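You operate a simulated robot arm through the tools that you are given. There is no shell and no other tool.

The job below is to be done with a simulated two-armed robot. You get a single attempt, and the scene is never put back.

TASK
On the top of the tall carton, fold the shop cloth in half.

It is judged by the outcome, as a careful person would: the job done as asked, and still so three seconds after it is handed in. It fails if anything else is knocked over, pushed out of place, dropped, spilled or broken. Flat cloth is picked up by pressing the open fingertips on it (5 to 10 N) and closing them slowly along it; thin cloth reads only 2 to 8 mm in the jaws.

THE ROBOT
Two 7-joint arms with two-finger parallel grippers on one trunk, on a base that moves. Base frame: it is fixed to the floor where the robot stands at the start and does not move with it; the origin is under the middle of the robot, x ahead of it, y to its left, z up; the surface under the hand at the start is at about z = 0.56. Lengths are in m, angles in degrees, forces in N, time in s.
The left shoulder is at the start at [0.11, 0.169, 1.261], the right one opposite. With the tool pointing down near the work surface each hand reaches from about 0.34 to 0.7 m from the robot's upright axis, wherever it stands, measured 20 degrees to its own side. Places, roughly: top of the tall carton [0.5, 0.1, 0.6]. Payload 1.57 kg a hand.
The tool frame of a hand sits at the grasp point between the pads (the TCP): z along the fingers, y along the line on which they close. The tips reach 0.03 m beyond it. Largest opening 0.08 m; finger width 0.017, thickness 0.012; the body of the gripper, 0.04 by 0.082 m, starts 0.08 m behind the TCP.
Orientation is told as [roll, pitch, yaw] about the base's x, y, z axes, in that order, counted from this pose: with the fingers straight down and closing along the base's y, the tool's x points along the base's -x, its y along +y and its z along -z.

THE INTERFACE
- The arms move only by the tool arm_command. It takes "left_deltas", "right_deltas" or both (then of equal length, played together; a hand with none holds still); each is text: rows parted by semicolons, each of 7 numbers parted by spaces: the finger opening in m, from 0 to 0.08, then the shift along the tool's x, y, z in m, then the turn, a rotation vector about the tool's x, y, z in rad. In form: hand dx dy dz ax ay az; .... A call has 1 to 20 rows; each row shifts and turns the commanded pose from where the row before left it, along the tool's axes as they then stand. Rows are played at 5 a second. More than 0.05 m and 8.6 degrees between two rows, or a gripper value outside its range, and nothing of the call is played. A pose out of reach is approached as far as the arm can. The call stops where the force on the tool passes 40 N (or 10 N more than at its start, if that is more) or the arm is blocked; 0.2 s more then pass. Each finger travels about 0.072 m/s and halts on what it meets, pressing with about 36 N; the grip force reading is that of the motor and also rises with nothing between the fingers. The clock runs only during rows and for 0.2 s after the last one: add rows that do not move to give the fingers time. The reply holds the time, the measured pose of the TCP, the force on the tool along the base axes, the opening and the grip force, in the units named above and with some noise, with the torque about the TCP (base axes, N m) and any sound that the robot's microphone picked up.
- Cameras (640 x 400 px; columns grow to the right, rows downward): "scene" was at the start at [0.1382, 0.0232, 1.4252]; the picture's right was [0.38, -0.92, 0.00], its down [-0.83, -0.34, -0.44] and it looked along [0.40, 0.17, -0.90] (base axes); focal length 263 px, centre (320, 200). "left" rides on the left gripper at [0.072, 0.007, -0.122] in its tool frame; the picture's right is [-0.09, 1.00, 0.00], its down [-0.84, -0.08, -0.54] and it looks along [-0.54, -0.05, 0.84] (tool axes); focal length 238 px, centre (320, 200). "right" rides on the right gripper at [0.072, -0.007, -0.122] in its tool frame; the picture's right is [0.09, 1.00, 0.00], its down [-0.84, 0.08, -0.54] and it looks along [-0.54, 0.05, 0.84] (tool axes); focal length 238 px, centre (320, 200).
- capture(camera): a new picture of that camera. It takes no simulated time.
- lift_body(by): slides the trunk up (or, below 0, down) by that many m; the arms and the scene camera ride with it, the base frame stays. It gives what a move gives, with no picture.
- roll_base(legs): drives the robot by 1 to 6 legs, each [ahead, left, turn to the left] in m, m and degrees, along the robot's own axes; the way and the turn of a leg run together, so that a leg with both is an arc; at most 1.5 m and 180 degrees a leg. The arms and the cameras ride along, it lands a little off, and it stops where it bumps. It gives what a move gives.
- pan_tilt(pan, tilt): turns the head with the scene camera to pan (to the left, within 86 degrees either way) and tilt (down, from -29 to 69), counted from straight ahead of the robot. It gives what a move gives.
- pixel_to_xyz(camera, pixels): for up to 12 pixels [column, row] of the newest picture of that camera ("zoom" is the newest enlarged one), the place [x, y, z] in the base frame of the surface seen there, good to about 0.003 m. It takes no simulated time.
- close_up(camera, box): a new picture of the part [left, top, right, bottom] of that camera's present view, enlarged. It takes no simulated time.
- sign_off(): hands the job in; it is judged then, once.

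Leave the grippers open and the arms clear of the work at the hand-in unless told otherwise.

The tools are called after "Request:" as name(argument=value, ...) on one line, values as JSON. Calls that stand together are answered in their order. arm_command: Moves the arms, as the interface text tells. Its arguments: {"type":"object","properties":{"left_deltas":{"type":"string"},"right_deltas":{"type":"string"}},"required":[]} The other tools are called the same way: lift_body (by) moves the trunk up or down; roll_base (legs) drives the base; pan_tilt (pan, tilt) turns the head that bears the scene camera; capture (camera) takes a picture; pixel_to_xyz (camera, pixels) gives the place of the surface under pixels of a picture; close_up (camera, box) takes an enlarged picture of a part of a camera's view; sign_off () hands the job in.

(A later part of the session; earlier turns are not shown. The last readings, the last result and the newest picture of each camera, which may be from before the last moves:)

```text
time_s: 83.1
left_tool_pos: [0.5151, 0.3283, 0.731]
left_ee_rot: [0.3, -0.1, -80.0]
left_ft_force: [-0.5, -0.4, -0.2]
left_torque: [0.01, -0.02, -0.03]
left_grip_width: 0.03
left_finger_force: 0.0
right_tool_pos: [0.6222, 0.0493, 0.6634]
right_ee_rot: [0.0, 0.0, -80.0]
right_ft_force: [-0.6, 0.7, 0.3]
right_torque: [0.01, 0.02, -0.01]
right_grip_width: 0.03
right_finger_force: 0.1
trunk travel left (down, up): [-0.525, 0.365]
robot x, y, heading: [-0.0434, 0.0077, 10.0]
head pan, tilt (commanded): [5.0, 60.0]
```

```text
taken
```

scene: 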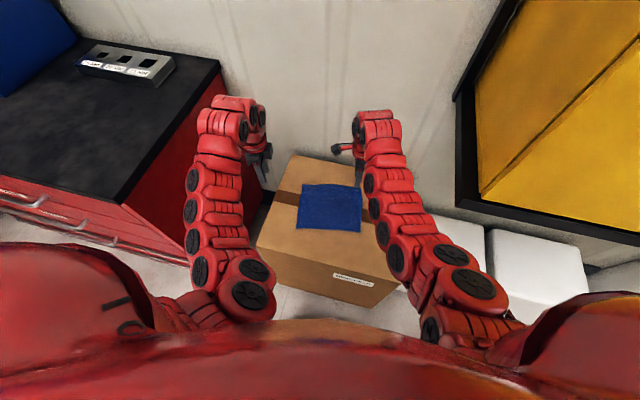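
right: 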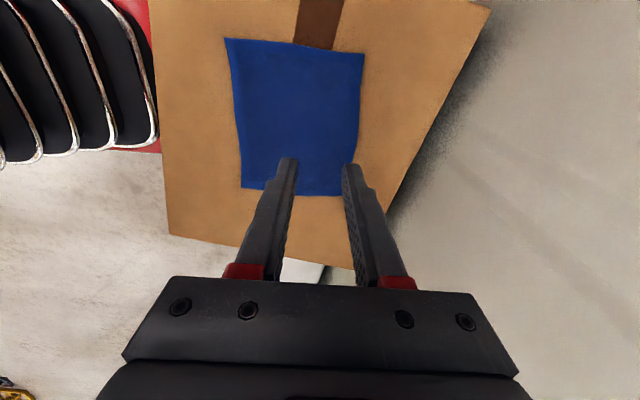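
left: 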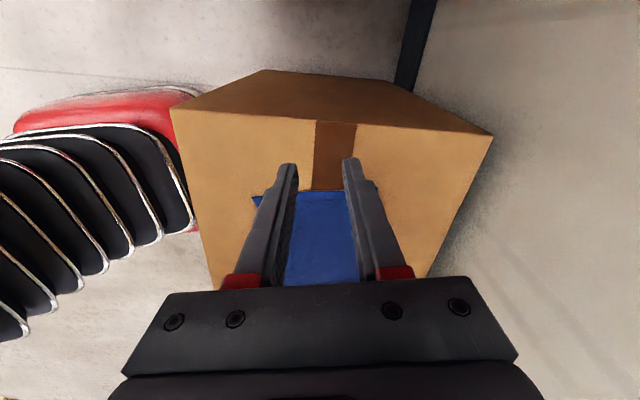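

Right is in place and its arm stays well away from the cabinet. Now the left hand over the far-left corner, then a dry run.

Request:
arm_command(left_deltas="0.03 -0.015 0.0064 0.0087 0 0 0;0.03 -0.015 0.0064 0.0087 0 0 0;0.03 -0.015 0.0064 0.0087 0 0 0;0.03 -0.015 0.0064 0.0087 0 0 0;0.03 -0.015 0.0064 0.0087 0 0 0;0.03 -0.015 0.0064 0.0087 0 0 0;0.03 -0.015 0.0064 0.0087 0 0 0;0.03 -0.015 0.0064 0.0087 0 0 0")

Request:
capture(camera="scene")

```text
time_s: 84.9
left_tool_pos: [0.5874, 0.2184, 0.6623]
left_ee_rot: [0.1, 0.0, -80.0]
left_ft_force: [-0.2, 0.7, -0.3]
left_torque: [0.0, -0.02, -0.02]
left_grip_width: 0.0301
left_finger_force: 0.1
right_tool_pos: [0.6217, 0.0504, 0.6626]
right_ee_rot: [-0.2, 0.0, -79.9]
right_ft_force: [-0.2, -0.7, 0.0]
right_torque: [0.02, 0.03, 0.0]
right_grip_width: 0.0299
right_finger_force: 0.0
trunk travel left (down, up): [-0.525, 0.365]
robot x, y, heading: [-0.0457, 0.0127, 9.8]
head pan, tilt (commanded): [5.0, 60.0]
```

```text
taken
```

scene: 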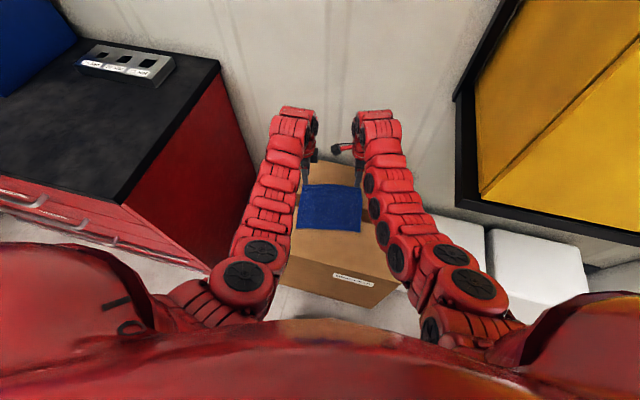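

Both arms are nearly symmetric. Dry run: both hands go back 0.115 m along the fold direction at this height.

Request:
arm_command(left_deltas="0.03 0 -0.019 0 0 0 0;0.03 0 -0.019 0 0 0 0;0.03 0 -0.019 0 0 0 0;0.03 0 -0.019 0 0 0 0;0.03 0 -0.019 0 0 0 0;0.03 0 -0.02 0 0 0 0", right_deltas="0.03 0 -0.019 0 0 0 0;0.03 0 -0.019 0 0 0 0;0.03 0 -0.019 0 0 0 0;0.03 0 -0.019 0 0 0 0;0.03 0 -0.019 0 0 0 0;0.03 0 -0.02 0 0 0 0")

Request:
capture(camera="scene")

```text
time_s: 86.3
left_tool_pos: [0.4727, 0.2001, 0.6608]
left_ee_rot: [0.2, -0.1, -79.9]
left_ft_force: [-0.1, -0.2, -0.5]
left_torque: [-0.02, -0.03, 0.0]
left_grip_width: 0.0299
left_finger_force: 0.1
right_tool_pos: [0.506, 0.0284, 0.6614]
right_ee_rot: [0.0, -0.1, -79.9]
right_ft_force: [-0.3, -0.5, 0.4]
right_torque: [-0.02, -0.03, -0.03]
right_grip_width: 0.0299
right_finger_force: 0.1
trunk travel left (down, up): [-0.525, 0.365]
robot x, y, heading: [-0.0408, 0.011, 9.9]
head pan, tilt (commanded): [5.0, 60.0]
```

```text
taken
```

scene: 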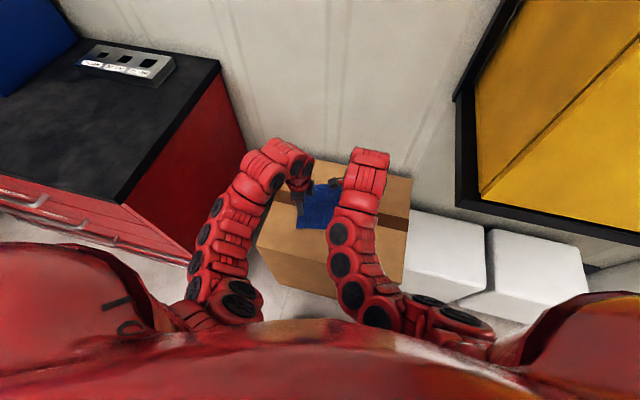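

No warnings, elbows safe. I test tilting the fingers forward (toward the far side) here by about 23 degrees.

Request:
arm_command(left_deltas="0.03 0 0 0 -0.1 0 0;0.03 0 0 0 -0.1 0 0;0.03 0 0 0 -0.1 0 0;0.03 0 0 0 -0.1 0 0", right_deltas="0.03 0 0 0 -0.1 0 0;0.03 0 0 0 -0.1 0 0;0.03 0 0 0 -0.1 0 0;0.03 0 0 0 -0.1 0 0")

Request:
capture(camera="scene")

```text
time_s: 87.3
left_tool_pos: [0.4722, 0.1986, 0.6618]
left_ee_rot: [23.3, -0.1, -80.0]
left_ft_force: [-0.2, 0.1, 0.3]
left_torque: [-0.03, 0.02, -0.01]
left_grip_width: 0.0299
left_finger_force: 0.1
right_tool_pos: [0.5061, 0.0294, 0.6619]
right_ee_rot: [23.0, 0.0, -79.9]
right_ft_force: [0.1, 0.2, -1.0]
right_torque: [0.0, 0.04, 0.0]
right_grip_width: 0.03
right_finger_force: 0.0
trunk travel left (down, up): [-0.525, 0.365]
robot x, y, heading: [-0.0439, 0.0113, 10.2]
head pan, tilt (commanded): [5.0, 60.0]
```

```text
taken
```

scene: 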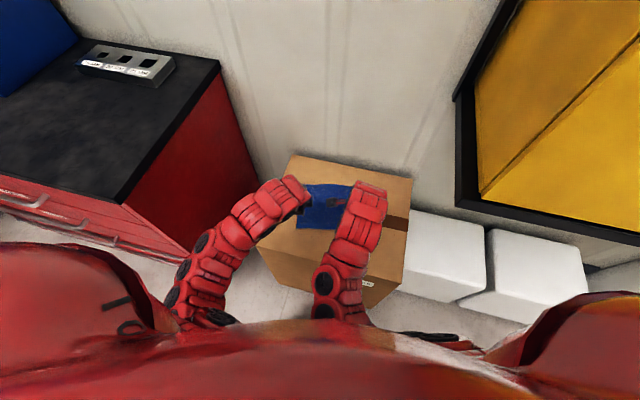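

Tilt works on both now. I test more, up to about 46 degrees.

Request:
arm_command(left_deltas="0.03 0 0 0 -0.1 0 0;0.03 0 0 0 -0.1 0 0;0.03 0 0 0 -0.1 0 0;0.03 0 0 0 -0.1 0 0", right_deltas="0.03 0 0 0 -0.1 0 0;0.03 0 0 0 -0.1 0 0;0.03 0 0 0 -0.1 0 0;0.03 0 0 0 -0.1 0 0")

Request:
capture(camera="scene")

```text
time_s: 88.3
left_tool_pos: [0.4737, 0.1982, 0.6624]
left_ee_rot: [46.2, -0.2, -80.1]
left_ft_force: [-0.2, 0.4, -0.1]
left_torque: [-0.03, -0.01, 0.02]
left_grip_width: 0.0299
left_finger_force: 0.1
right_tool_pos: [0.5069, 0.0311, 0.6627]
right_ee_rot: [45.7, 0.0, -79.9]
right_ft_force: [-0.1, 0.3, -0.6]
right_torque: [0.02, 0.01, -0.01]
right_grip_width: 0.03
right_finger_force: 0.0
trunk travel left (down, up): [-0.525, 0.365]
robot x, y, heading: [-0.0427, 0.0113, 9.8]
head pan, tilt (commanded): [5.0, 60.0]
```

```text
taken
```

scene: 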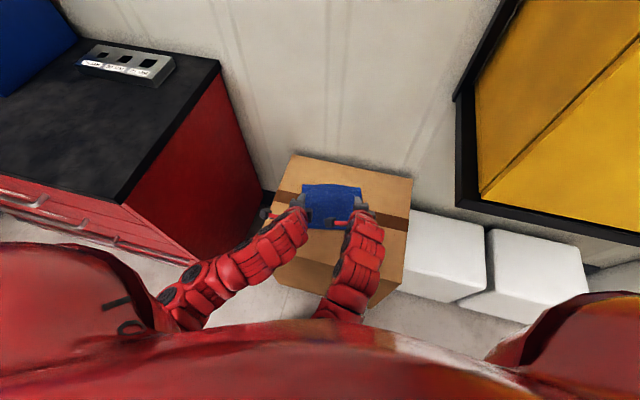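

46 degrees is possible on both arms; that is what I need to turn the edge over when laying it. I untilt and return to the far corners.

Request:
arm_command(left_deltas="0.026 0 0 0 0.13 0 0;0.026 0 0 0 0.13 0 0;0.026 0 0 0 0.13 0 0;0.026 0 0 0 0.13 0 0;0.026 0 0 0 0.14 0 0;0.026 0 0 0 0.14 0 0;0.026 0 0.019 0 0 0 0;0.026 0 0.019 0 0 0 0;0.026 0 0.019 0 0 0 0;0.026 0 0.019 0 0 0 0;0.026 0 0.019 0 0 0 0;0.026 0 0.02 0 0 0 0", right_deltas="0.026 0 0 0 0.13 0 0;0.026 0 0 0 0.13 0 0;0.026 0 0 0 0.13 0 0;0.026 0 0 0 0.13 0 0;0.026 0 0 0 0.14 0 0;0.026 0 0 0 0.14 0 0;0.026 0 0.019 0 0 0 0;0.026 0 0.019 0 0 0 0;0.026 0 0.019 0 0 0 0;0.026 0 0.019 0 0 0 0;0.026 0 0.019 0 0 0 0;0.026 0 0.02 0 0 0 0")

Request:
capture(camera="right")

Request:
capture(camera="left")

```text
time_s: 90.9
left_tool_pos: [0.5885, 0.2194, 0.6623]
left_ee_rot: [0.2, 0.0, -80.1]
left_ft_force: [0.0, -0.5, 0.1]
left_torque: [0.01, 0.01, 0.0]
left_grip_width: 0.026
left_finger_force: 0.1
right_tool_pos: [0.622, 0.0497, 0.6632]
right_ee_rot: [-0.2, 0.0, -79.9]
right_ft_force: [0.7, -0.3, 0.3]
right_torque: [0.0, 0.03, -0.02]
right_grip_width: 0.0261
right_finger_force: 0.1
trunk travel left (down, up): [-0.525, 0.365]
robot x, y, heading: [-0.0463, 0.0106, 10.0]
head pan, tilt (commanded): [5.0, 60.0]
```

```text
taken
```

right: 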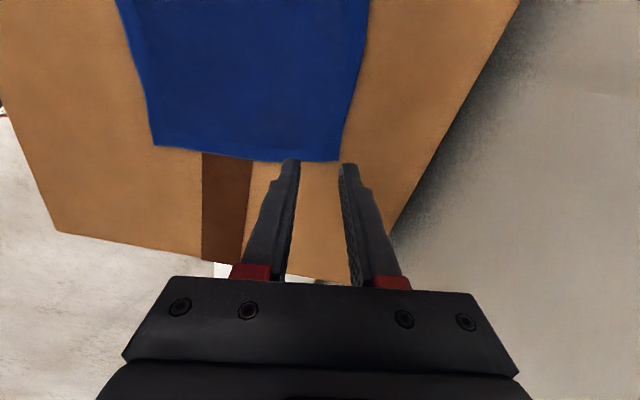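

```text
taken
```

left: 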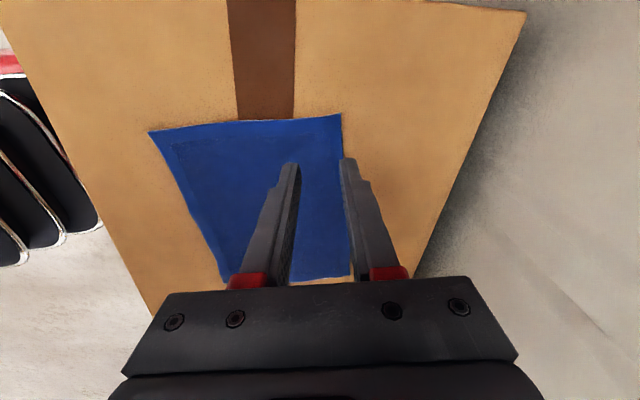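

I re-read the far corners from these pictures: right picture (336,156), left picture (338,118).

Request:
pixel_to_xyz(camera="right", pixels=[[336, 157], [338, 150], [345, 120], [352, 90], [300, 156], [155, 143]])

Request:
pixel_to_xyz(camera="left", pixels=[[338, 118], [341, 135], [300, 119], [152, 133], [347, 240]])

Request:
arm_command(left_deltas="0.026 0 0 0.0165 0 0 0;0.026 0 0 0.0165 0 0 0;0.026 0 0 0.0165 0 0 0", right_deltas="0.026 0 0 0.0165 0 0 0;0.026 0 0 0.0165 0 0 0;0.026 0 0 0.0165 0 0 0")

Request:
close_up(camera="right", box=[220, 100, 440, 238])

Request:
close_up(camera="left", box=[220, 100, 440, 238])

```text
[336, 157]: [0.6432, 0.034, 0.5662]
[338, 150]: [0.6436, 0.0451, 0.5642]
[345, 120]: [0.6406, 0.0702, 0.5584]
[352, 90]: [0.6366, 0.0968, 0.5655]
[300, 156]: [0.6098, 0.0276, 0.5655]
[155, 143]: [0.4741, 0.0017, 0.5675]
```

```text
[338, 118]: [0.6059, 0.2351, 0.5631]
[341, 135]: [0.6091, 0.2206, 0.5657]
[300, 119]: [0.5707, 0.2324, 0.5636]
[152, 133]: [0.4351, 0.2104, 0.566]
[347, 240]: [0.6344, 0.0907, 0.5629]
```

```text
time_s: 91.7
left_tool_pos: [0.5869, 0.2189, 0.6117]
left_ee_rot: [0.2, -0.2, -80.0]
left_ft_force: [-0.8, 0.1, -0.4]
left_torque: [0.0, 0.02, -0.01]
left_grip_width: 0.026
left_finger_force: 0.0
right_tool_pos: [0.6209, 0.0487, 0.6126]
right_ee_rot: [-0.1, 0.0, -79.9]
right_ft_force: [1.7, 0.2, -0.3]
right_torque: [0.0, 0.02, 0.02]
right_grip_width: 0.026
right_finger_force: 0.0
trunk travel left (down, up): [-0.525, 0.365]
robot x, y, heading: [-0.0455, 0.0102, 9.9]
head pan, tilt (commanded): [5.0, 60.0]
```

```text
2.90 times, centred on (330, 169) of right
```

zoom: 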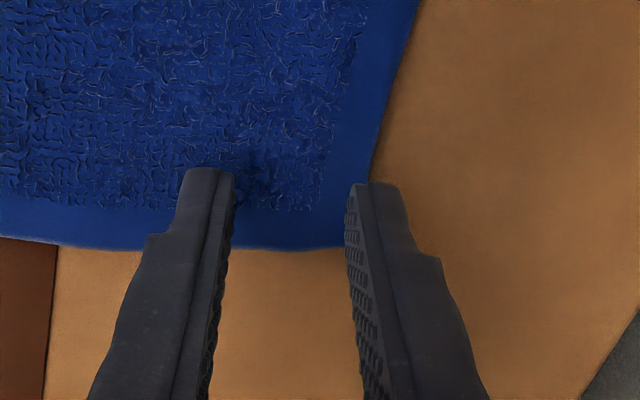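

```text
2.90 times, centred on (330, 169) of left
```

zoom: 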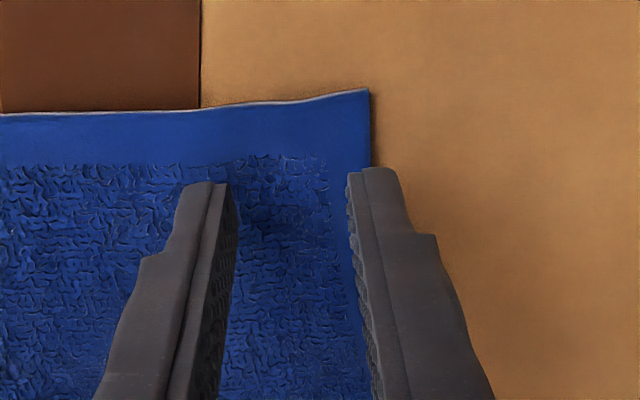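

Both hands are well placed: the outer finger overlaps the edge by about 7 mm and the side inset is about 2 cm. I lower to contact.

Request:
arm_command(left_deltas="0.026 0 0 0.005 0 0 0;0.026 0 0 0.005 0 0 0;0.026 0 0 0.005 0 0 0;0.026 0 0 0.001 0 0 0;0.026 0 0 0.001 0 0 0;0.026 0 0 0 0 0 0", right_deltas="0.026 0 0 0.005 0 0 0;0.026 0 0 0.005 0 0 0;0.026 0 0 0.005 0 0 0;0.026 0 0 0.001 0 0 0;0.026 0 0 0.001 0 0 0;0.026 0 0 0 0 0 0")

```text
time_s: 93.1
left_tool_pos: [0.5876, 0.219, 0.5953]
left_ee_rot: [0.2, -0.1, -80.0]
left_ft_force: [-0.4, 0.3, 0.7]
left_torque: [0.0, 0.05, -0.01]
left_grip_width: 0.026
left_finger_force: 0.1
right_tool_pos: [0.622, 0.0499, 0.5965]
right_ee_rot: [-0.1, -0.1, -80.0]
right_ft_force: [0.1, -0.3, 0.5]
right_torque: [-0.03, -0.02, 0.0]
right_grip_width: 0.0261
right_finger_force: 0.0
trunk travel left (down, up): [-0.525, 0.365]
robot x, y, heading: [-0.0418, 0.0104, 9.9]
head pan, tilt (commanded): [5.0, 60.0]
```

Not touching yet. I lower 2 mm (left) and 3 mm (right) in 1 mm steps.

Request:
arm_command(left_deltas="0.026 0 0 0.001 0 0 0;0.026 0 0 0.001 0 0 0;0.026 0 0 0 0 0 0;0.026 0 0 0 0 0 0", right_deltas="0.026 0 0 0.001 0 0 0;0.026 0 0 0.001 0 0 0;0.026 0 0 0.0005 0 0 0;0.026 0 0 0 0 0 0")

```text
time_s: 94.1
left_tool_pos: [0.5866, 0.2198, 0.5934]
left_ee_rot: [0.2, -0.1, -80.0]
left_ft_force: [0.5, -0.1, 3.6]
left_torque: [-0.01, 0.02, -0.02]
left_grip_width: 0.0258
left_finger_force: 0.1
right_tool_pos: [0.6205, 0.0502, 0.5937]
right_ee_rot: [0.0, 0.0, -79.8]
right_ft_force: [1.0, 0.0, 3.3]
right_torque: [0.02, -0.04, -0.02]
right_grip_width: 0.0259
right_finger_force: 0.1
trunk travel left (down, up): [-0.525, 0.365]
robot x, y, heading: [-0.0446, 0.01, 9.9]
head pan, tilt (commanded): [5.0, 60.0]
```

Both 3.5 N. I add 1 mm each and check.

Request:
arm_command(left_deltas="0.026 0 0 0.001 0 0 0;0.026 0 0 0 0 0 0", right_deltas="0.026 0 0 0.001 0 0 0;0.026 0 0 0 0 0 0")

```text
time_s: 94.7
left_tool_pos: [0.5874, 0.2185, 0.5928]
left_ee_rot: [0.4, -0.2, -80.0]
left_ft_force: [2.0, 0.9, 5.9]
left_torque: [0.02, 0.02, -0.01]
left_grip_width: 0.0261
left_finger_force: 0.1
right_tool_pos: [0.6197, 0.0496, 0.594]
right_ee_rot: [0.0, 0.0, -80.0]
right_ft_force: [1.5, 1.9, 8.8]
right_torque: [0.04, -0.01, -0.01]
right_grip_width: 0.0258
right_finger_force: 0.0
trunk travel left (down, up): [-0.525, 0.365]
robot x, y, heading: [-0.0417, 0.012, 9.6]
head pan, tilt (commanded): [5.0, 60.0]
```

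Left 5.9 N, right 8.8 N: good. I close slowly all the way, as before.

Request:
arm_command(left_deltas="0.026 0 0 0.0003 0 0 0;0.0235 0 0 0 0 0 0;0.021 0 0 0 0 0 0;0.0185 0 0 0 0 0 0;0.016 0 0 0 0 0 0;0.0135 0 0 0 0 0 0;0.011 0 0 0 0 0 0;0.0085 0 0 0 0 0 0;0.006 0 0 0 0 0 0;0.0035 0 0 0 0 0 0;0.001 0 0 0 0 0 0;0 0 0 0 0 0 0;0 0 0 0 0 0 0", right_deltas="0.026 0 0 -0.0001 0 0 0;0.0235 0 0 0 0 0 0;0.021 0 0 0 0 0 0;0.0185 0 0 0 0 0 0;0.016 0 0 0 0 0 0;0.0135 0 0 0 0 0 0;0.011 0 0 0 0 0 0;0.0085 0 0 0 0 0 0;0.006 0 0 0 0 0 0;0.0035 0 0 0 0 0 0;0.001 0 0 0 0 0 0;0 0 0 0 0 0 0;0 0 0 0 0 0 0")

Request:
close_up(camera="right", box=[220, 100, 440, 238])

Request:
close_up(camera="left", box=[220, 100, 440, 238])

```text
time_s: 97.5
left_tool_pos: [0.5865, 0.2191, 0.5941]
left_ee_rot: [0.3, 0.0, -80.1]
left_ft_force: [-0.1, -0.6, 6.9]
left_torque: [-0.03, 0.0, 0.0]
left_grip_width: 0.0034
left_finger_force: 24.8
right_tool_pos: [0.6206, 0.0484, 0.5931]
right_ee_rot: [0.0, 0.1, -79.9]
right_ft_force: [-0.2, 1.5, 7.9]
right_torque: [0.01, 0.06, -0.02]
right_grip_width: 0.0039
right_finger_force: 24.8
trunk travel left (down, up): [-0.525, 0.365]
robot x, y, heading: [-0.0402, 0.0111, 9.9]
head pan, tilt (commanded): [5.0, 60.0]
```

```text
2.90 times, centred on (330, 169) of right
```

zoom: 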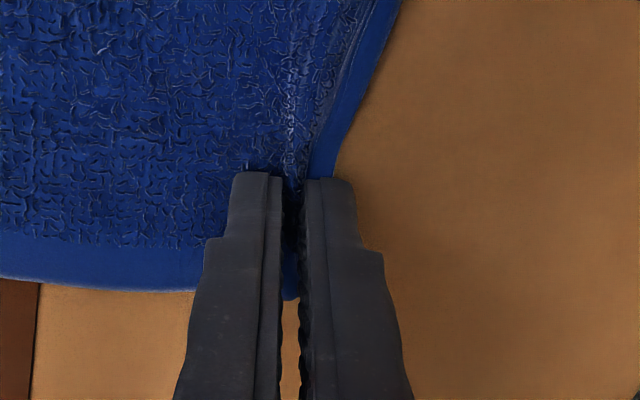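

```text
2.90 times, centred on (330, 169) of left
```

zoom: 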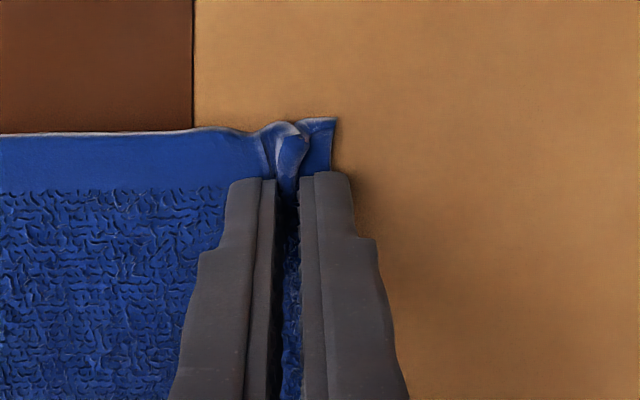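

Both grips hold (3.4 and 3.9 mm, 25 N). I lift along the first part of the arc.

Request:
arm_command(left_deltas="0 0 -0.003 -0.004 0 0 0;0 0 -0.005 -0.006 0 0 0;0 0 -0.005 -0.0065 0 0 0;0 0 -0.005 -0.007 0 0 0;0 0 -0.005 -0.007 0 0 0;0 0 -0.0048 -0.006 0 0 0;0 0 -0.008 -0.0065 0 0 0;0 0 -0.008 -0.0055 0 0 0;0 0 0 0 0 0 0", right_deltas="0 0 -0.003 -0.004 0 0 0;0 0 -0.005 -0.006 0 0 0;0 0 -0.005 -0.007 0 0 0;0 0 -0.005 -0.007 0 0 0;0 0 -0.0055 -0.007 0 0 0;0 0 -0.0052 -0.0065 0 0 0;0 0 -0.008 -0.0065 0 0 0;0 0 -0.008 -0.0055 0 0 0;0 0 0 0 0 0 0")

Request:
capture(camera="right")

Request:
capture(camera="left")

Request:
capture(camera="scene")

```text
time_s: 99.5
left_tool_pos: [0.5421, 0.213, 0.639]
left_ee_rot: [0.2, -0.2, -80.0]
left_ft_force: [-0.8, -0.6, 0.3]
left_torque: [-0.05, -0.01, 0.01]
left_grip_width: 0.0039
left_finger_force: 24.5
right_tool_pos: [0.5771, 0.0411, 0.6412]
right_ee_rot: [-0.1, 0.0, -79.8]
right_ft_force: [-0.6, 0.8, -0.6]
right_torque: [0.02, 0.05, 0.0]
right_grip_width: 0.004
right_finger_force: 24.5
trunk travel left (down, up): [-0.525, 0.365]
robot x, y, heading: [-0.0432, 0.0092, 9.9]
head pan, tilt (commanded): [5.0, 60.0]
```

```text
taken
```

right: 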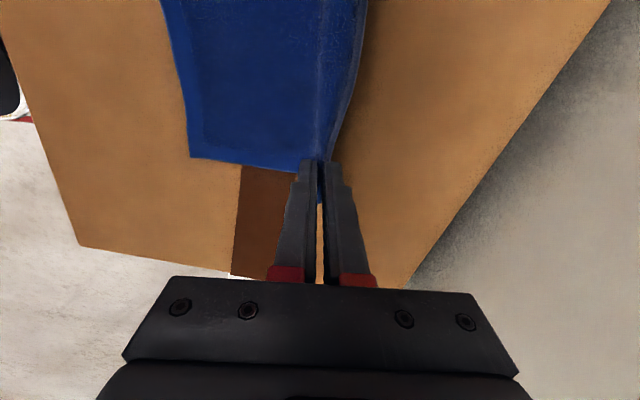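

```text
taken
```

left: 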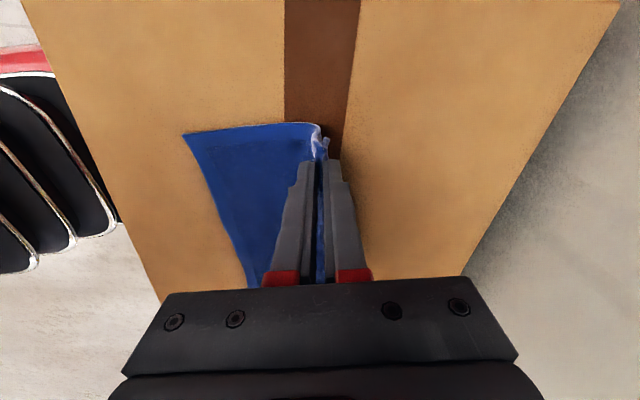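

```text
taken
```

scene: 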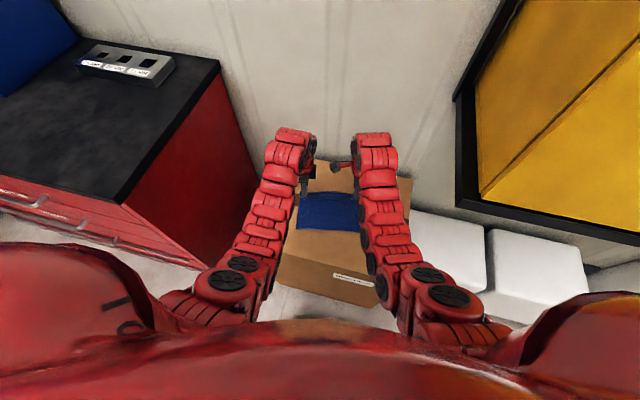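

On plan. Now over the top of the arc while tilting the fingers forward progressively to 30 degrees.

Request:
arm_command(left_deltas="0 0 -0.0077 -0.0012 -0.0873 0 0;0 0 -0.0075 -0.0019 -0.0873 0 0;0 0 -0.0073 -0.0025 -0.0873 0 0;0 0 -0.0071 -0.0031 -0.0873 0 0;0 0 -0.0074 -0.0008 -0.0582 0 0;0 0 -0.0073 -0.0013 -0.0582 0 0;0 0 -0.0072 -0.0017 -0.0582 0 0;0 0 0 0 0 0 0", right_deltas="0 0 -0.0080 -0.0006 -0.0873 0 0;0 0 -0.0079 -0.0013 -0.0873 0 0;0 0 -0.0078 -0.0020 -0.0873 0 0;0 0 -0.0075 -0.0027 -0.0873 0 0;0 0 -0.0074 -0.0008 -0.0582 0 0;0 0 -0.0073 -0.0013 -0.0582 0 0;0 0 -0.0072 -0.0017 -0.0582 0 0;0 0 0 0 0 0 0")

Request:
capture(camera="right")

Request:
capture(camera="left")

Request:
close_up(camera="scene", box=[240, 130, 440, 280])

```text
time_s: 101.3
left_tool_pos: [0.4922, 0.2021, 0.6387]
left_ee_rot: [30.2, -0.2, -80.0]
left_ft_force: [-0.1, 0.6, 0.5]
left_torque: [-0.02, 0.05, 0.02]
left_grip_width: 0.0036
left_finger_force: 24.3
right_tool_pos: [0.5245, 0.0319, 0.6392]
right_ee_rot: [30.0, 0.0, -79.9]
right_ft_force: [0.0, 0.7, -0.2]
right_torque: [-0.01, 0.08, -0.05]
right_grip_width: 0.0037
right_finger_force: 24.8
trunk travel left (down, up): [-0.525, 0.365]
robot x, y, heading: [-0.0416, 0.0101, 10.0]
head pan, tilt (commanded): [5.0, 60.0]
```

```text
taken
```

right: 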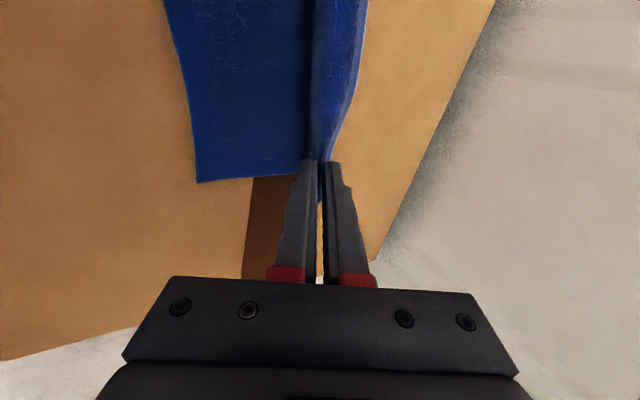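

```text
taken
```

left: 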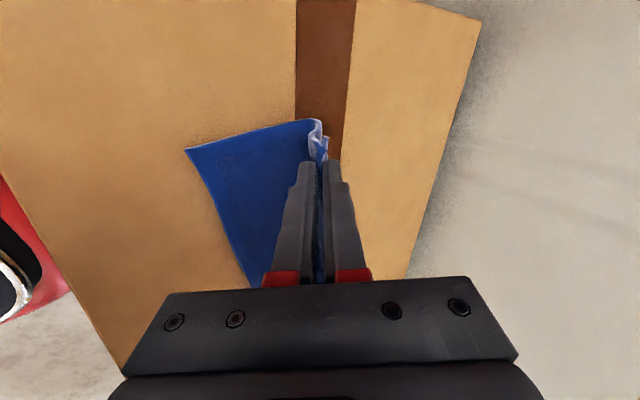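

```text
2.67 times, centred on (340, 205) of scene
```

zoom: 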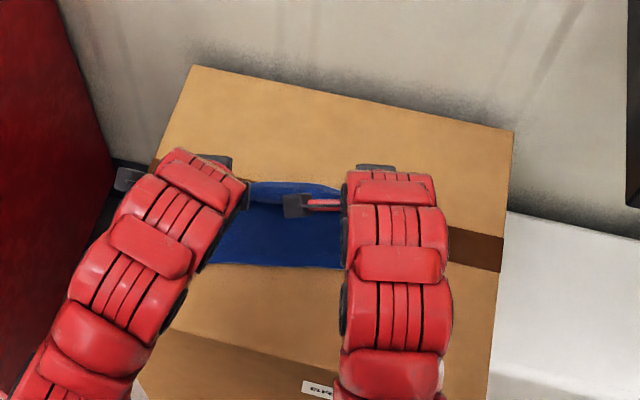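

Going well; both at 30 degrees tilt with the sheet hanging from the jaws. I continue down to 46 degrees tilt, near the landing.

Request:
arm_command(left_deltas="0 0 -0.0076 0.0003 -0.0582 0 0;0 0 -0.0076 -0.0002 -0.0582 0 0;0 0 -0.0075 -0.0006 -0.0582 0 0;0 0 -0.0086 0.0007 -0.0524 0 0;0 0 -0.0087 0.0003 -0.0524 0 0;0 0 0 0 0 0 0", right_deltas="0 0 -0.0076 0.0003 -0.0582 0 0;0 0 -0.0076 -0.0002 -0.0582 0 0;0 0 -0.0075 -0.0006 -0.0582 0 0;0 0 -0.0086 0.0007 -0.0524 0 0;0 0 -0.0087 0.0003 -0.0524 0 0;0 0 0 0 0 0 0")

Request:
capture(camera="right")

Request:
capture(camera="left")

Request:
close_up(camera="scene", box=[240, 130, 440, 280])

```text
time_s: 102.7
left_tool_pos: [0.4615, 0.1956, 0.6164]
left_ee_rot: [46.2, 0.0, -80.0]
left_ft_force: [-0.1, -0.5, 0.8]
left_torque: [-0.03, 0.02, -0.03]
left_grip_width: 0.0034
left_finger_force: 24.5
right_tool_pos: [0.4924, 0.0276, 0.6129]
right_ee_rot: [45.9, 0.0, -79.9]
right_ft_force: [-1.3, 0.3, -0.9]
right_torque: [0.0, 0.06, 0.02]
right_grip_width: 0.0033
right_finger_force: 24.5
trunk travel left (down, up): [-0.525, 0.365]
robot x, y, heading: [-0.0426, 0.0103, 9.7]
head pan, tilt (commanded): [5.0, 60.0]
```

```text
taken
```

right: 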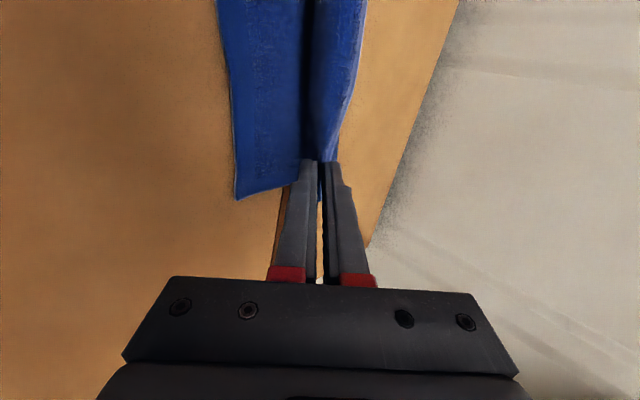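

```text
taken
```

left: 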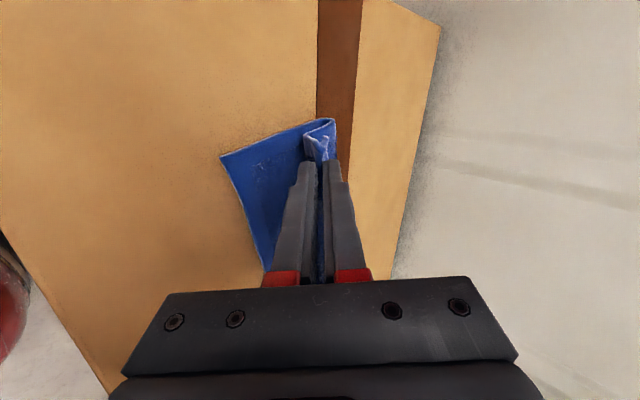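

```text
2.67 times, centred on (340, 205) of scene
```

zoom: 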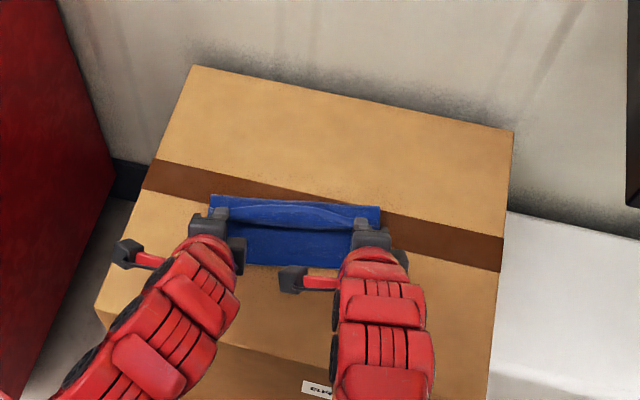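

The scene view now shows both hands and the folded sheet well. I zoom in and measure.

Request:
close_up(camera="scene", box=[290, 185, 400, 245])

Request:
close_up(camera="left", box=[200, 90, 380, 290])

```text
5.82 times, centred on (345, 215) of scene
```

zoom: 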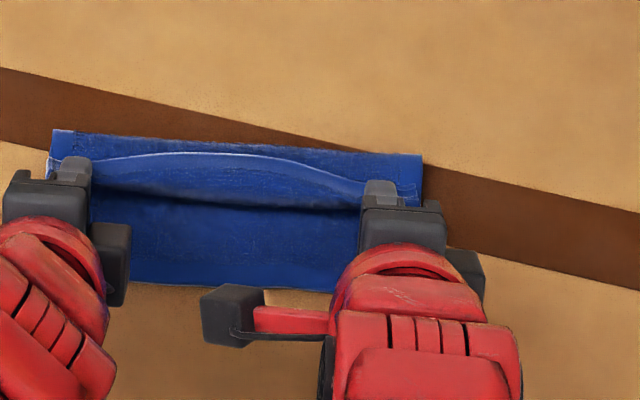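

```text
2.00 times, centred on (290, 190) of left
```

zoom: 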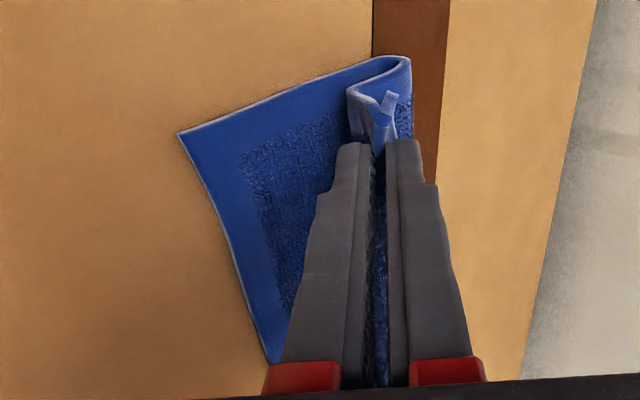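

I measure the fold line, bulge, hem and near edge here.

Request:
pixel_to_xyz(camera="left", pixels=[[334, 124], [333, 130], [306, 137], [222, 157], [316, 134], [325, 140], [280, 140], [300, 134]])

Request:
close_up(camera="scene", box=[290, 185, 400, 245])

Request:
pixel_to_xyz(camera="zoom", pixels=[[57, 135], [230, 145], [418, 160], [230, 158], [230, 180], [230, 198], [230, 215], [230, 250], [230, 283], [130, 170], [330, 185], [330, 287]])

```text
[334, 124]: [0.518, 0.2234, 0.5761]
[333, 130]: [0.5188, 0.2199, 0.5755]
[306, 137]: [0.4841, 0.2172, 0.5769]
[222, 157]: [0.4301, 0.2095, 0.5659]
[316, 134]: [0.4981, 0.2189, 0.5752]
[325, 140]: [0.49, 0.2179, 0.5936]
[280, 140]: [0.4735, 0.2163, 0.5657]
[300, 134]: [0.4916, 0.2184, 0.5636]
```

```text
5.82 times, centred on (345, 215) of scene
```

zoom: 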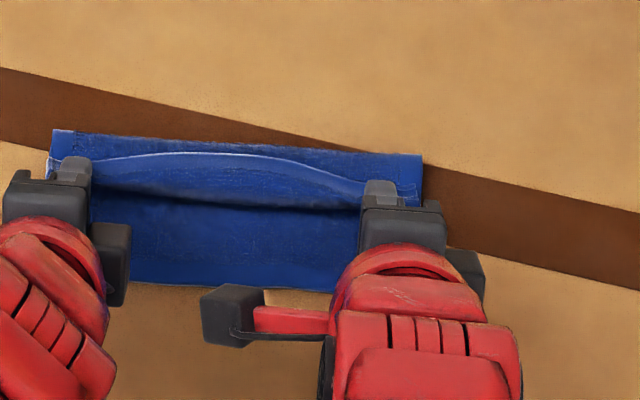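

```text
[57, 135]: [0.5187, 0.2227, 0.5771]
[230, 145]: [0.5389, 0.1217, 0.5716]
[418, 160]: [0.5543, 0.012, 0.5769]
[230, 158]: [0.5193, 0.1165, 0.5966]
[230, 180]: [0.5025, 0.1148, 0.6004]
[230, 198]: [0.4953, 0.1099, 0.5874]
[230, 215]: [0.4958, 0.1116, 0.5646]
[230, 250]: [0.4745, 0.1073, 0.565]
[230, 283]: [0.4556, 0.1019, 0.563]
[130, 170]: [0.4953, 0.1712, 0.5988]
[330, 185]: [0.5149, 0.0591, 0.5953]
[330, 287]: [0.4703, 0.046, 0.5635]
```

The fold line lies right at the middle (u≈0.55) and the bottom half hasn't moved. Only the last ~3.5 cm of the top layer still curls up into the jaws. I tilt the hands further (toward 63 degrees), keeping the fingertips in place, so the edge points back toward the near side.

Request:
arm_command(left_deltas="0 0 -0.0028 0.0003 -0.075 0 0;0 0 -0.0028 0.0003 -0.075 0 0;0 0 0 0 0 0 0", right_deltas="0 0 -0.0026 0.0001 -0.075 0 0;0 0 -0.0026 0.0001 -0.075 0 0;0 0 0 0 0 0 0")

Request:
capture(camera="scene")

Request:
close_up(camera="left", box=[200, 90, 380, 290])

```text
time_s: 103.5
left_tool_pos: [0.4586, 0.1968, 0.6112]
left_ee_rot: [54.9, -0.2, -79.9]
left_ft_force: [-0.4, -0.7, 0.0]
left_torque: [-0.02, 0.06, 0.02]
left_grip_width: 0.0034
left_finger_force: 24.3
right_tool_pos: [0.4895, 0.0258, 0.6107]
right_ee_rot: [54.6, -0.1, -79.9]
right_ft_force: [0.4, 1.9, 0.1]
right_torque: [-0.01, 0.04, -0.01]
right_grip_width: 0.0035
right_finger_force: 25.1
trunk travel left (down, up): [-0.525, 0.365]
robot x, y, heading: [-0.038, 0.0086, 9.6]
head pan, tilt (commanded): [5.0, 60.0]
```

```text
taken
```

scene: 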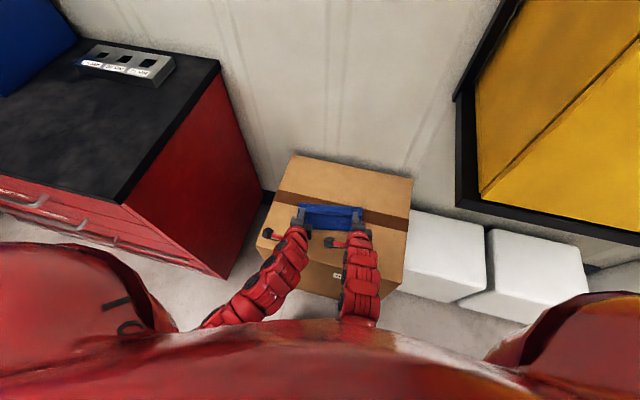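

```text
2.00 times, centred on (290, 190) of left
```

zoom: 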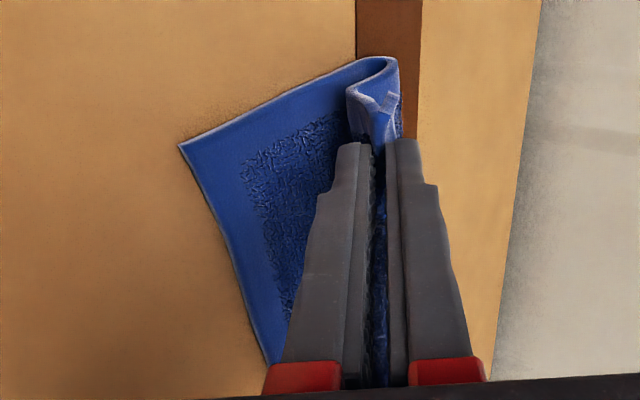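

Good at 55 degrees. I go on to about 68 degrees.

Request:
arm_command(left_deltas="0 0 -0.0018 0 -0.075 0 0;0 0 -0.0018 0 -0.075 0 0;0 0 -0.0018 0 -0.075 0 0;0 0 0 0 0 0 0", right_deltas="0 0 -0.0018 0 -0.075 0 0;0 0 -0.0018 0 -0.075 0 0;0 0 -0.0018 0 -0.075 0 0;0 0 0 0 0 0 0")

Request:
capture(camera="scene")

Request:
close_up(camera="scene", box=[270, 180, 400, 260])

Request:
close_up(camera="left", box=[200, 90, 380, 290])

```text
time_s: 104.5
left_tool_pos: [0.4554, 0.1953, 0.6067]
left_ee_rot: [67.7, -0.1, -80.1]
left_ft_force: [0.3, 0.1, -0.5]
left_torque: [-0.05, 0.04, -0.02]
left_grip_width: 0.0036
left_finger_force: 24.2
right_tool_pos: [0.4874, 0.0254, 0.6071]
right_ee_rot: [67.5, 0.0, -79.8]
right_ft_force: [-0.3, 0.2, -0.4]
right_torque: [-0.04, 0.1, 0.04]
right_grip_width: 0.0035
right_finger_force: 24.2
trunk travel left (down, up): [-0.525, 0.365]
robot x, y, heading: [-0.0446, 0.0078, 9.8]
head pan, tilt (commanded): [5.0, 60.0]
```

```text
taken
```

scene: 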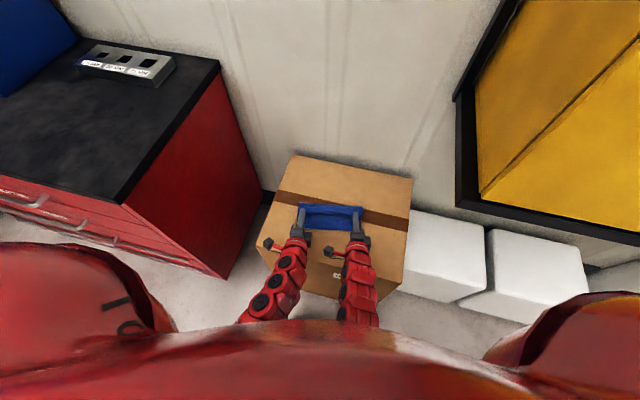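

```text
4.92 times, centred on (335, 220) of scene
```

zoom: 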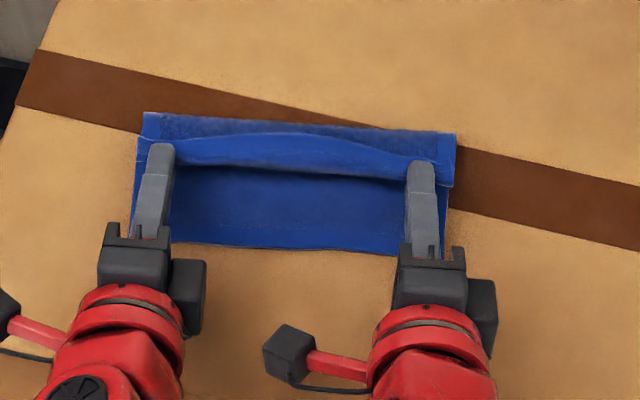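

```text
2.00 times, centred on (290, 190) of left
```

zoom: 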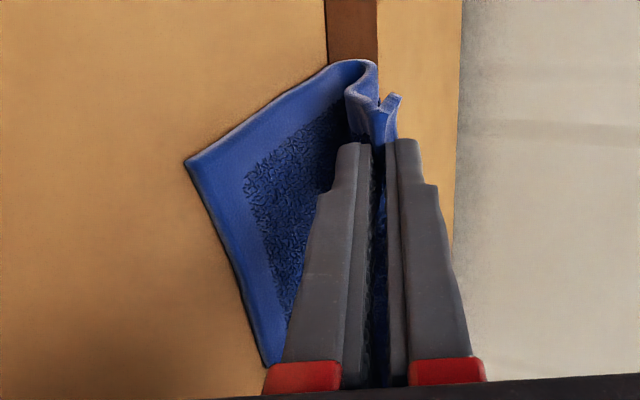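

At 68 degrees the fingers are almost horizontal and the corners are nearly turned over. I check the middle of the edge in the enlarged scene picture (column 290, rows 130-190).

Request:
close_up(camera="scene", box=[270, 180, 400, 260])

Request:
pixel_to_xyz(camera="zoom", pixels=[[290, 125], [290, 137], [290, 145], [290, 155], [290, 168], [290, 180], [290, 200], [290, 245], [200, 150], [380, 165], [148, 120], [450, 140]])

```text
4.92 times, centred on (335, 220) of scene
```

zoom: 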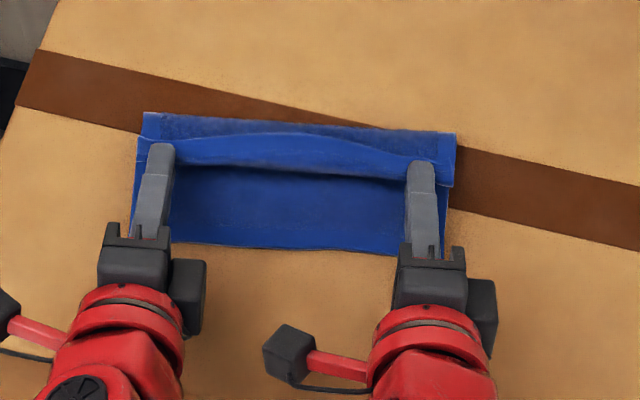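

```text
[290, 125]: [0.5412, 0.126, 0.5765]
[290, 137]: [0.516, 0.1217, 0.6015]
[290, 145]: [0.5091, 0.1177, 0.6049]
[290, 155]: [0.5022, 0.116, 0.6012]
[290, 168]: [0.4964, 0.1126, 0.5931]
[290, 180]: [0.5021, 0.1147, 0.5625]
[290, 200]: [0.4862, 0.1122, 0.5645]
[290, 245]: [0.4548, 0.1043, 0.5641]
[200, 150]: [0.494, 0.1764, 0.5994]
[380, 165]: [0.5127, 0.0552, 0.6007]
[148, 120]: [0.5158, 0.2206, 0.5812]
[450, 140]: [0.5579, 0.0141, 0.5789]
```

The middle of the hem is still curled up (edge at u≈0.53, z≈0.60). I tilt further to about 79 degrees while coming slightly lower, to bring the edge upright.

Request:
arm_command(left_deltas="0 0 -0.0035 -0.0009 -0.1 0 0;0 0 -0.0035 -0.0009 -0.1 0 0;0 0 0 0 0 0 0", right_deltas="0 0 -0.0035 -0.0009 -0.1 0 0;0 0 -0.0035 -0.0009 -0.1 0 0;0 0 0 0 0 0 0")

Request:
close_up(camera="scene", box=[270, 180, 400, 260])

Request:
close_up(camera="left", box=[200, 90, 380, 290])

```text
time_s: 105.3
left_tool_pos: [0.4514, 0.1961, 0.6021]
left_ee_rot: [79.1, -0.1, -80.0]
left_ft_force: [0.5, 0.4, 0.4]
left_torque: [-0.03, 0.07, -0.01]
left_grip_width: 0.0036
left_finger_force: 24.7
right_tool_pos: [0.4831, 0.0245, 0.601]
right_ee_rot: [78.9, -0.1, -79.8]
right_ft_force: [0.0, -0.1, -0.4]
right_torque: [0.0, 0.04, 0.03]
right_grip_width: 0.0033
right_finger_force: 24.3
trunk travel left (down, up): [-0.525, 0.365]
robot x, y, heading: [-0.0413, 0.008, 9.9]
head pan, tilt (commanded): [5.0, 60.0]
```

```text
4.92 times, centred on (335, 220) of scene
```

zoom: 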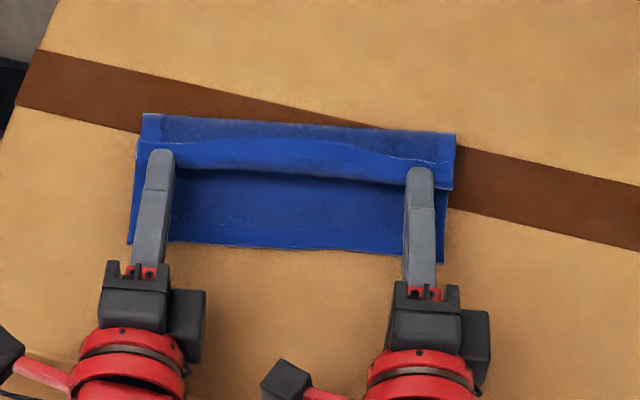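

```text
2.00 times, centred on (290, 190) of left
```

zoom: 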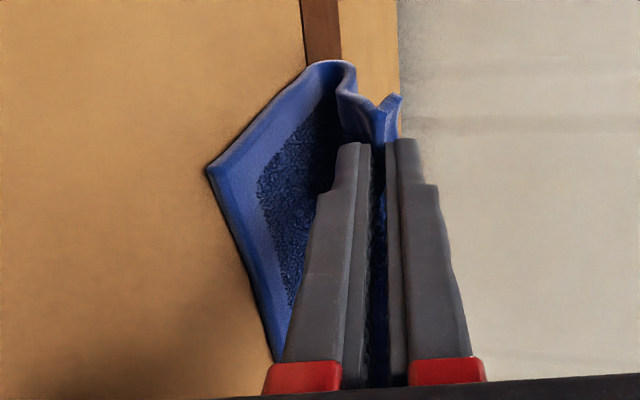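

The edge stands up now in a small "V" and the fingers are nearly horizontal. I lower 8 mm and 4 mm back, then open just a little (to 0.012) and look at how the cloth reacts.

Request:
arm_command(left_deltas="0 0 -0.0043 -0.0012 0 0 0;0 0 -0.0043 -0.0012 0 0 0;0 0 0 0 0 0 0;0.006 0 0 0 0 0 0;0.012 0 0 0 0 0 0;0.012 0 0 0 0 0 0", right_deltas="0 0 -0.0043 -0.0012 0 0 0;0 0 -0.0043 -0.0012 0 0 0;0 0 0 0 0 0 0;0.006 0 0 0 0 0 0;0.012 0 0 0 0 0 0;0.012 0 0 0 0 0 0")

Request:
close_up(camera="scene", box=[270, 180, 400, 260])

Request:
close_up(camera="left", box=[200, 90, 380, 290])

Request:
close_up(camera="right", box=[200, 50, 440, 250])

```text
time_s: 106.7
left_tool_pos: [0.4474, 0.1944, 0.5933]
left_ee_rot: [79.1, -0.1, -80.0]
left_ft_force: [-0.6, -0.1, 0.6]
left_torque: [-0.01, 0.01, -0.02]
left_grip_width: 0.0118
left_finger_force: 0.0
right_tool_pos: [0.48, 0.024, 0.5923]
right_ee_rot: [78.9, 0.0, -80.0]
right_ft_force: [-1.2, -0.4, 0.5]
right_torque: [-0.01, -0.03, 0.01]
right_grip_width: 0.0118
right_finger_force: 0.0
trunk travel left (down, up): [-0.525, 0.365]
robot x, y, heading: [-0.0422, 0.0122, 10.0]
head pan, tilt (commanded): [5.0, 60.0]
```

```text
4.92 times, centred on (335, 220) of scene
```

zoom: 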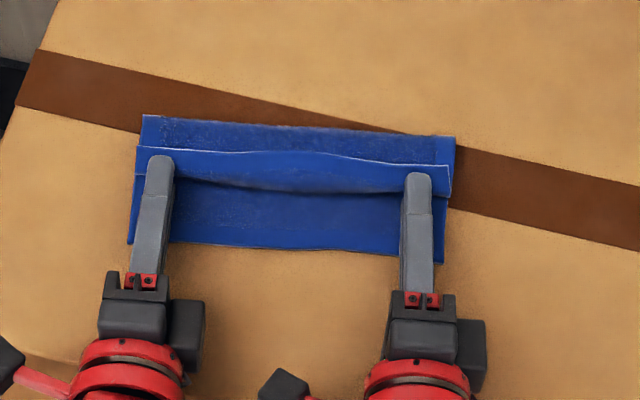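

```text
2.00 times, centred on (290, 190) of left
```

zoom: 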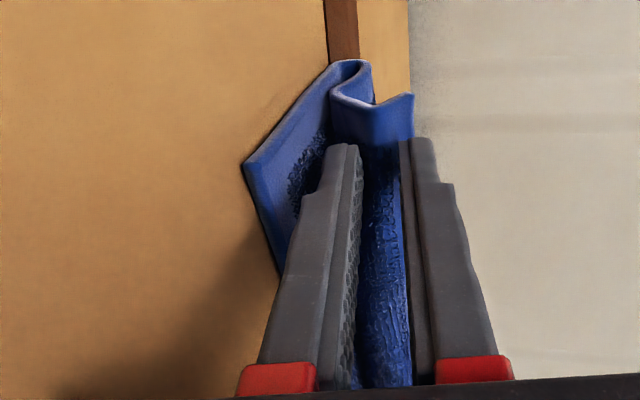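

```text
2.00 times, centred on (320, 150) of right
```

zoom: 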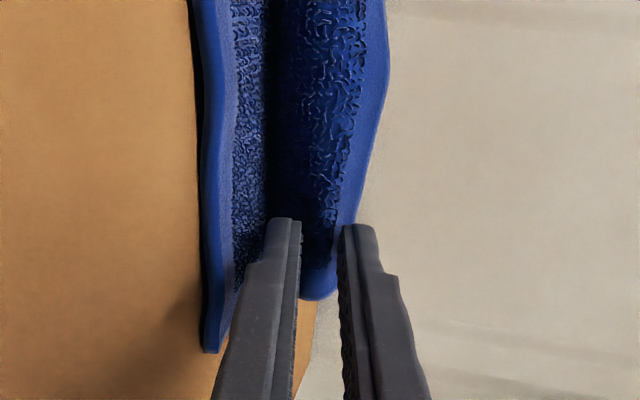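

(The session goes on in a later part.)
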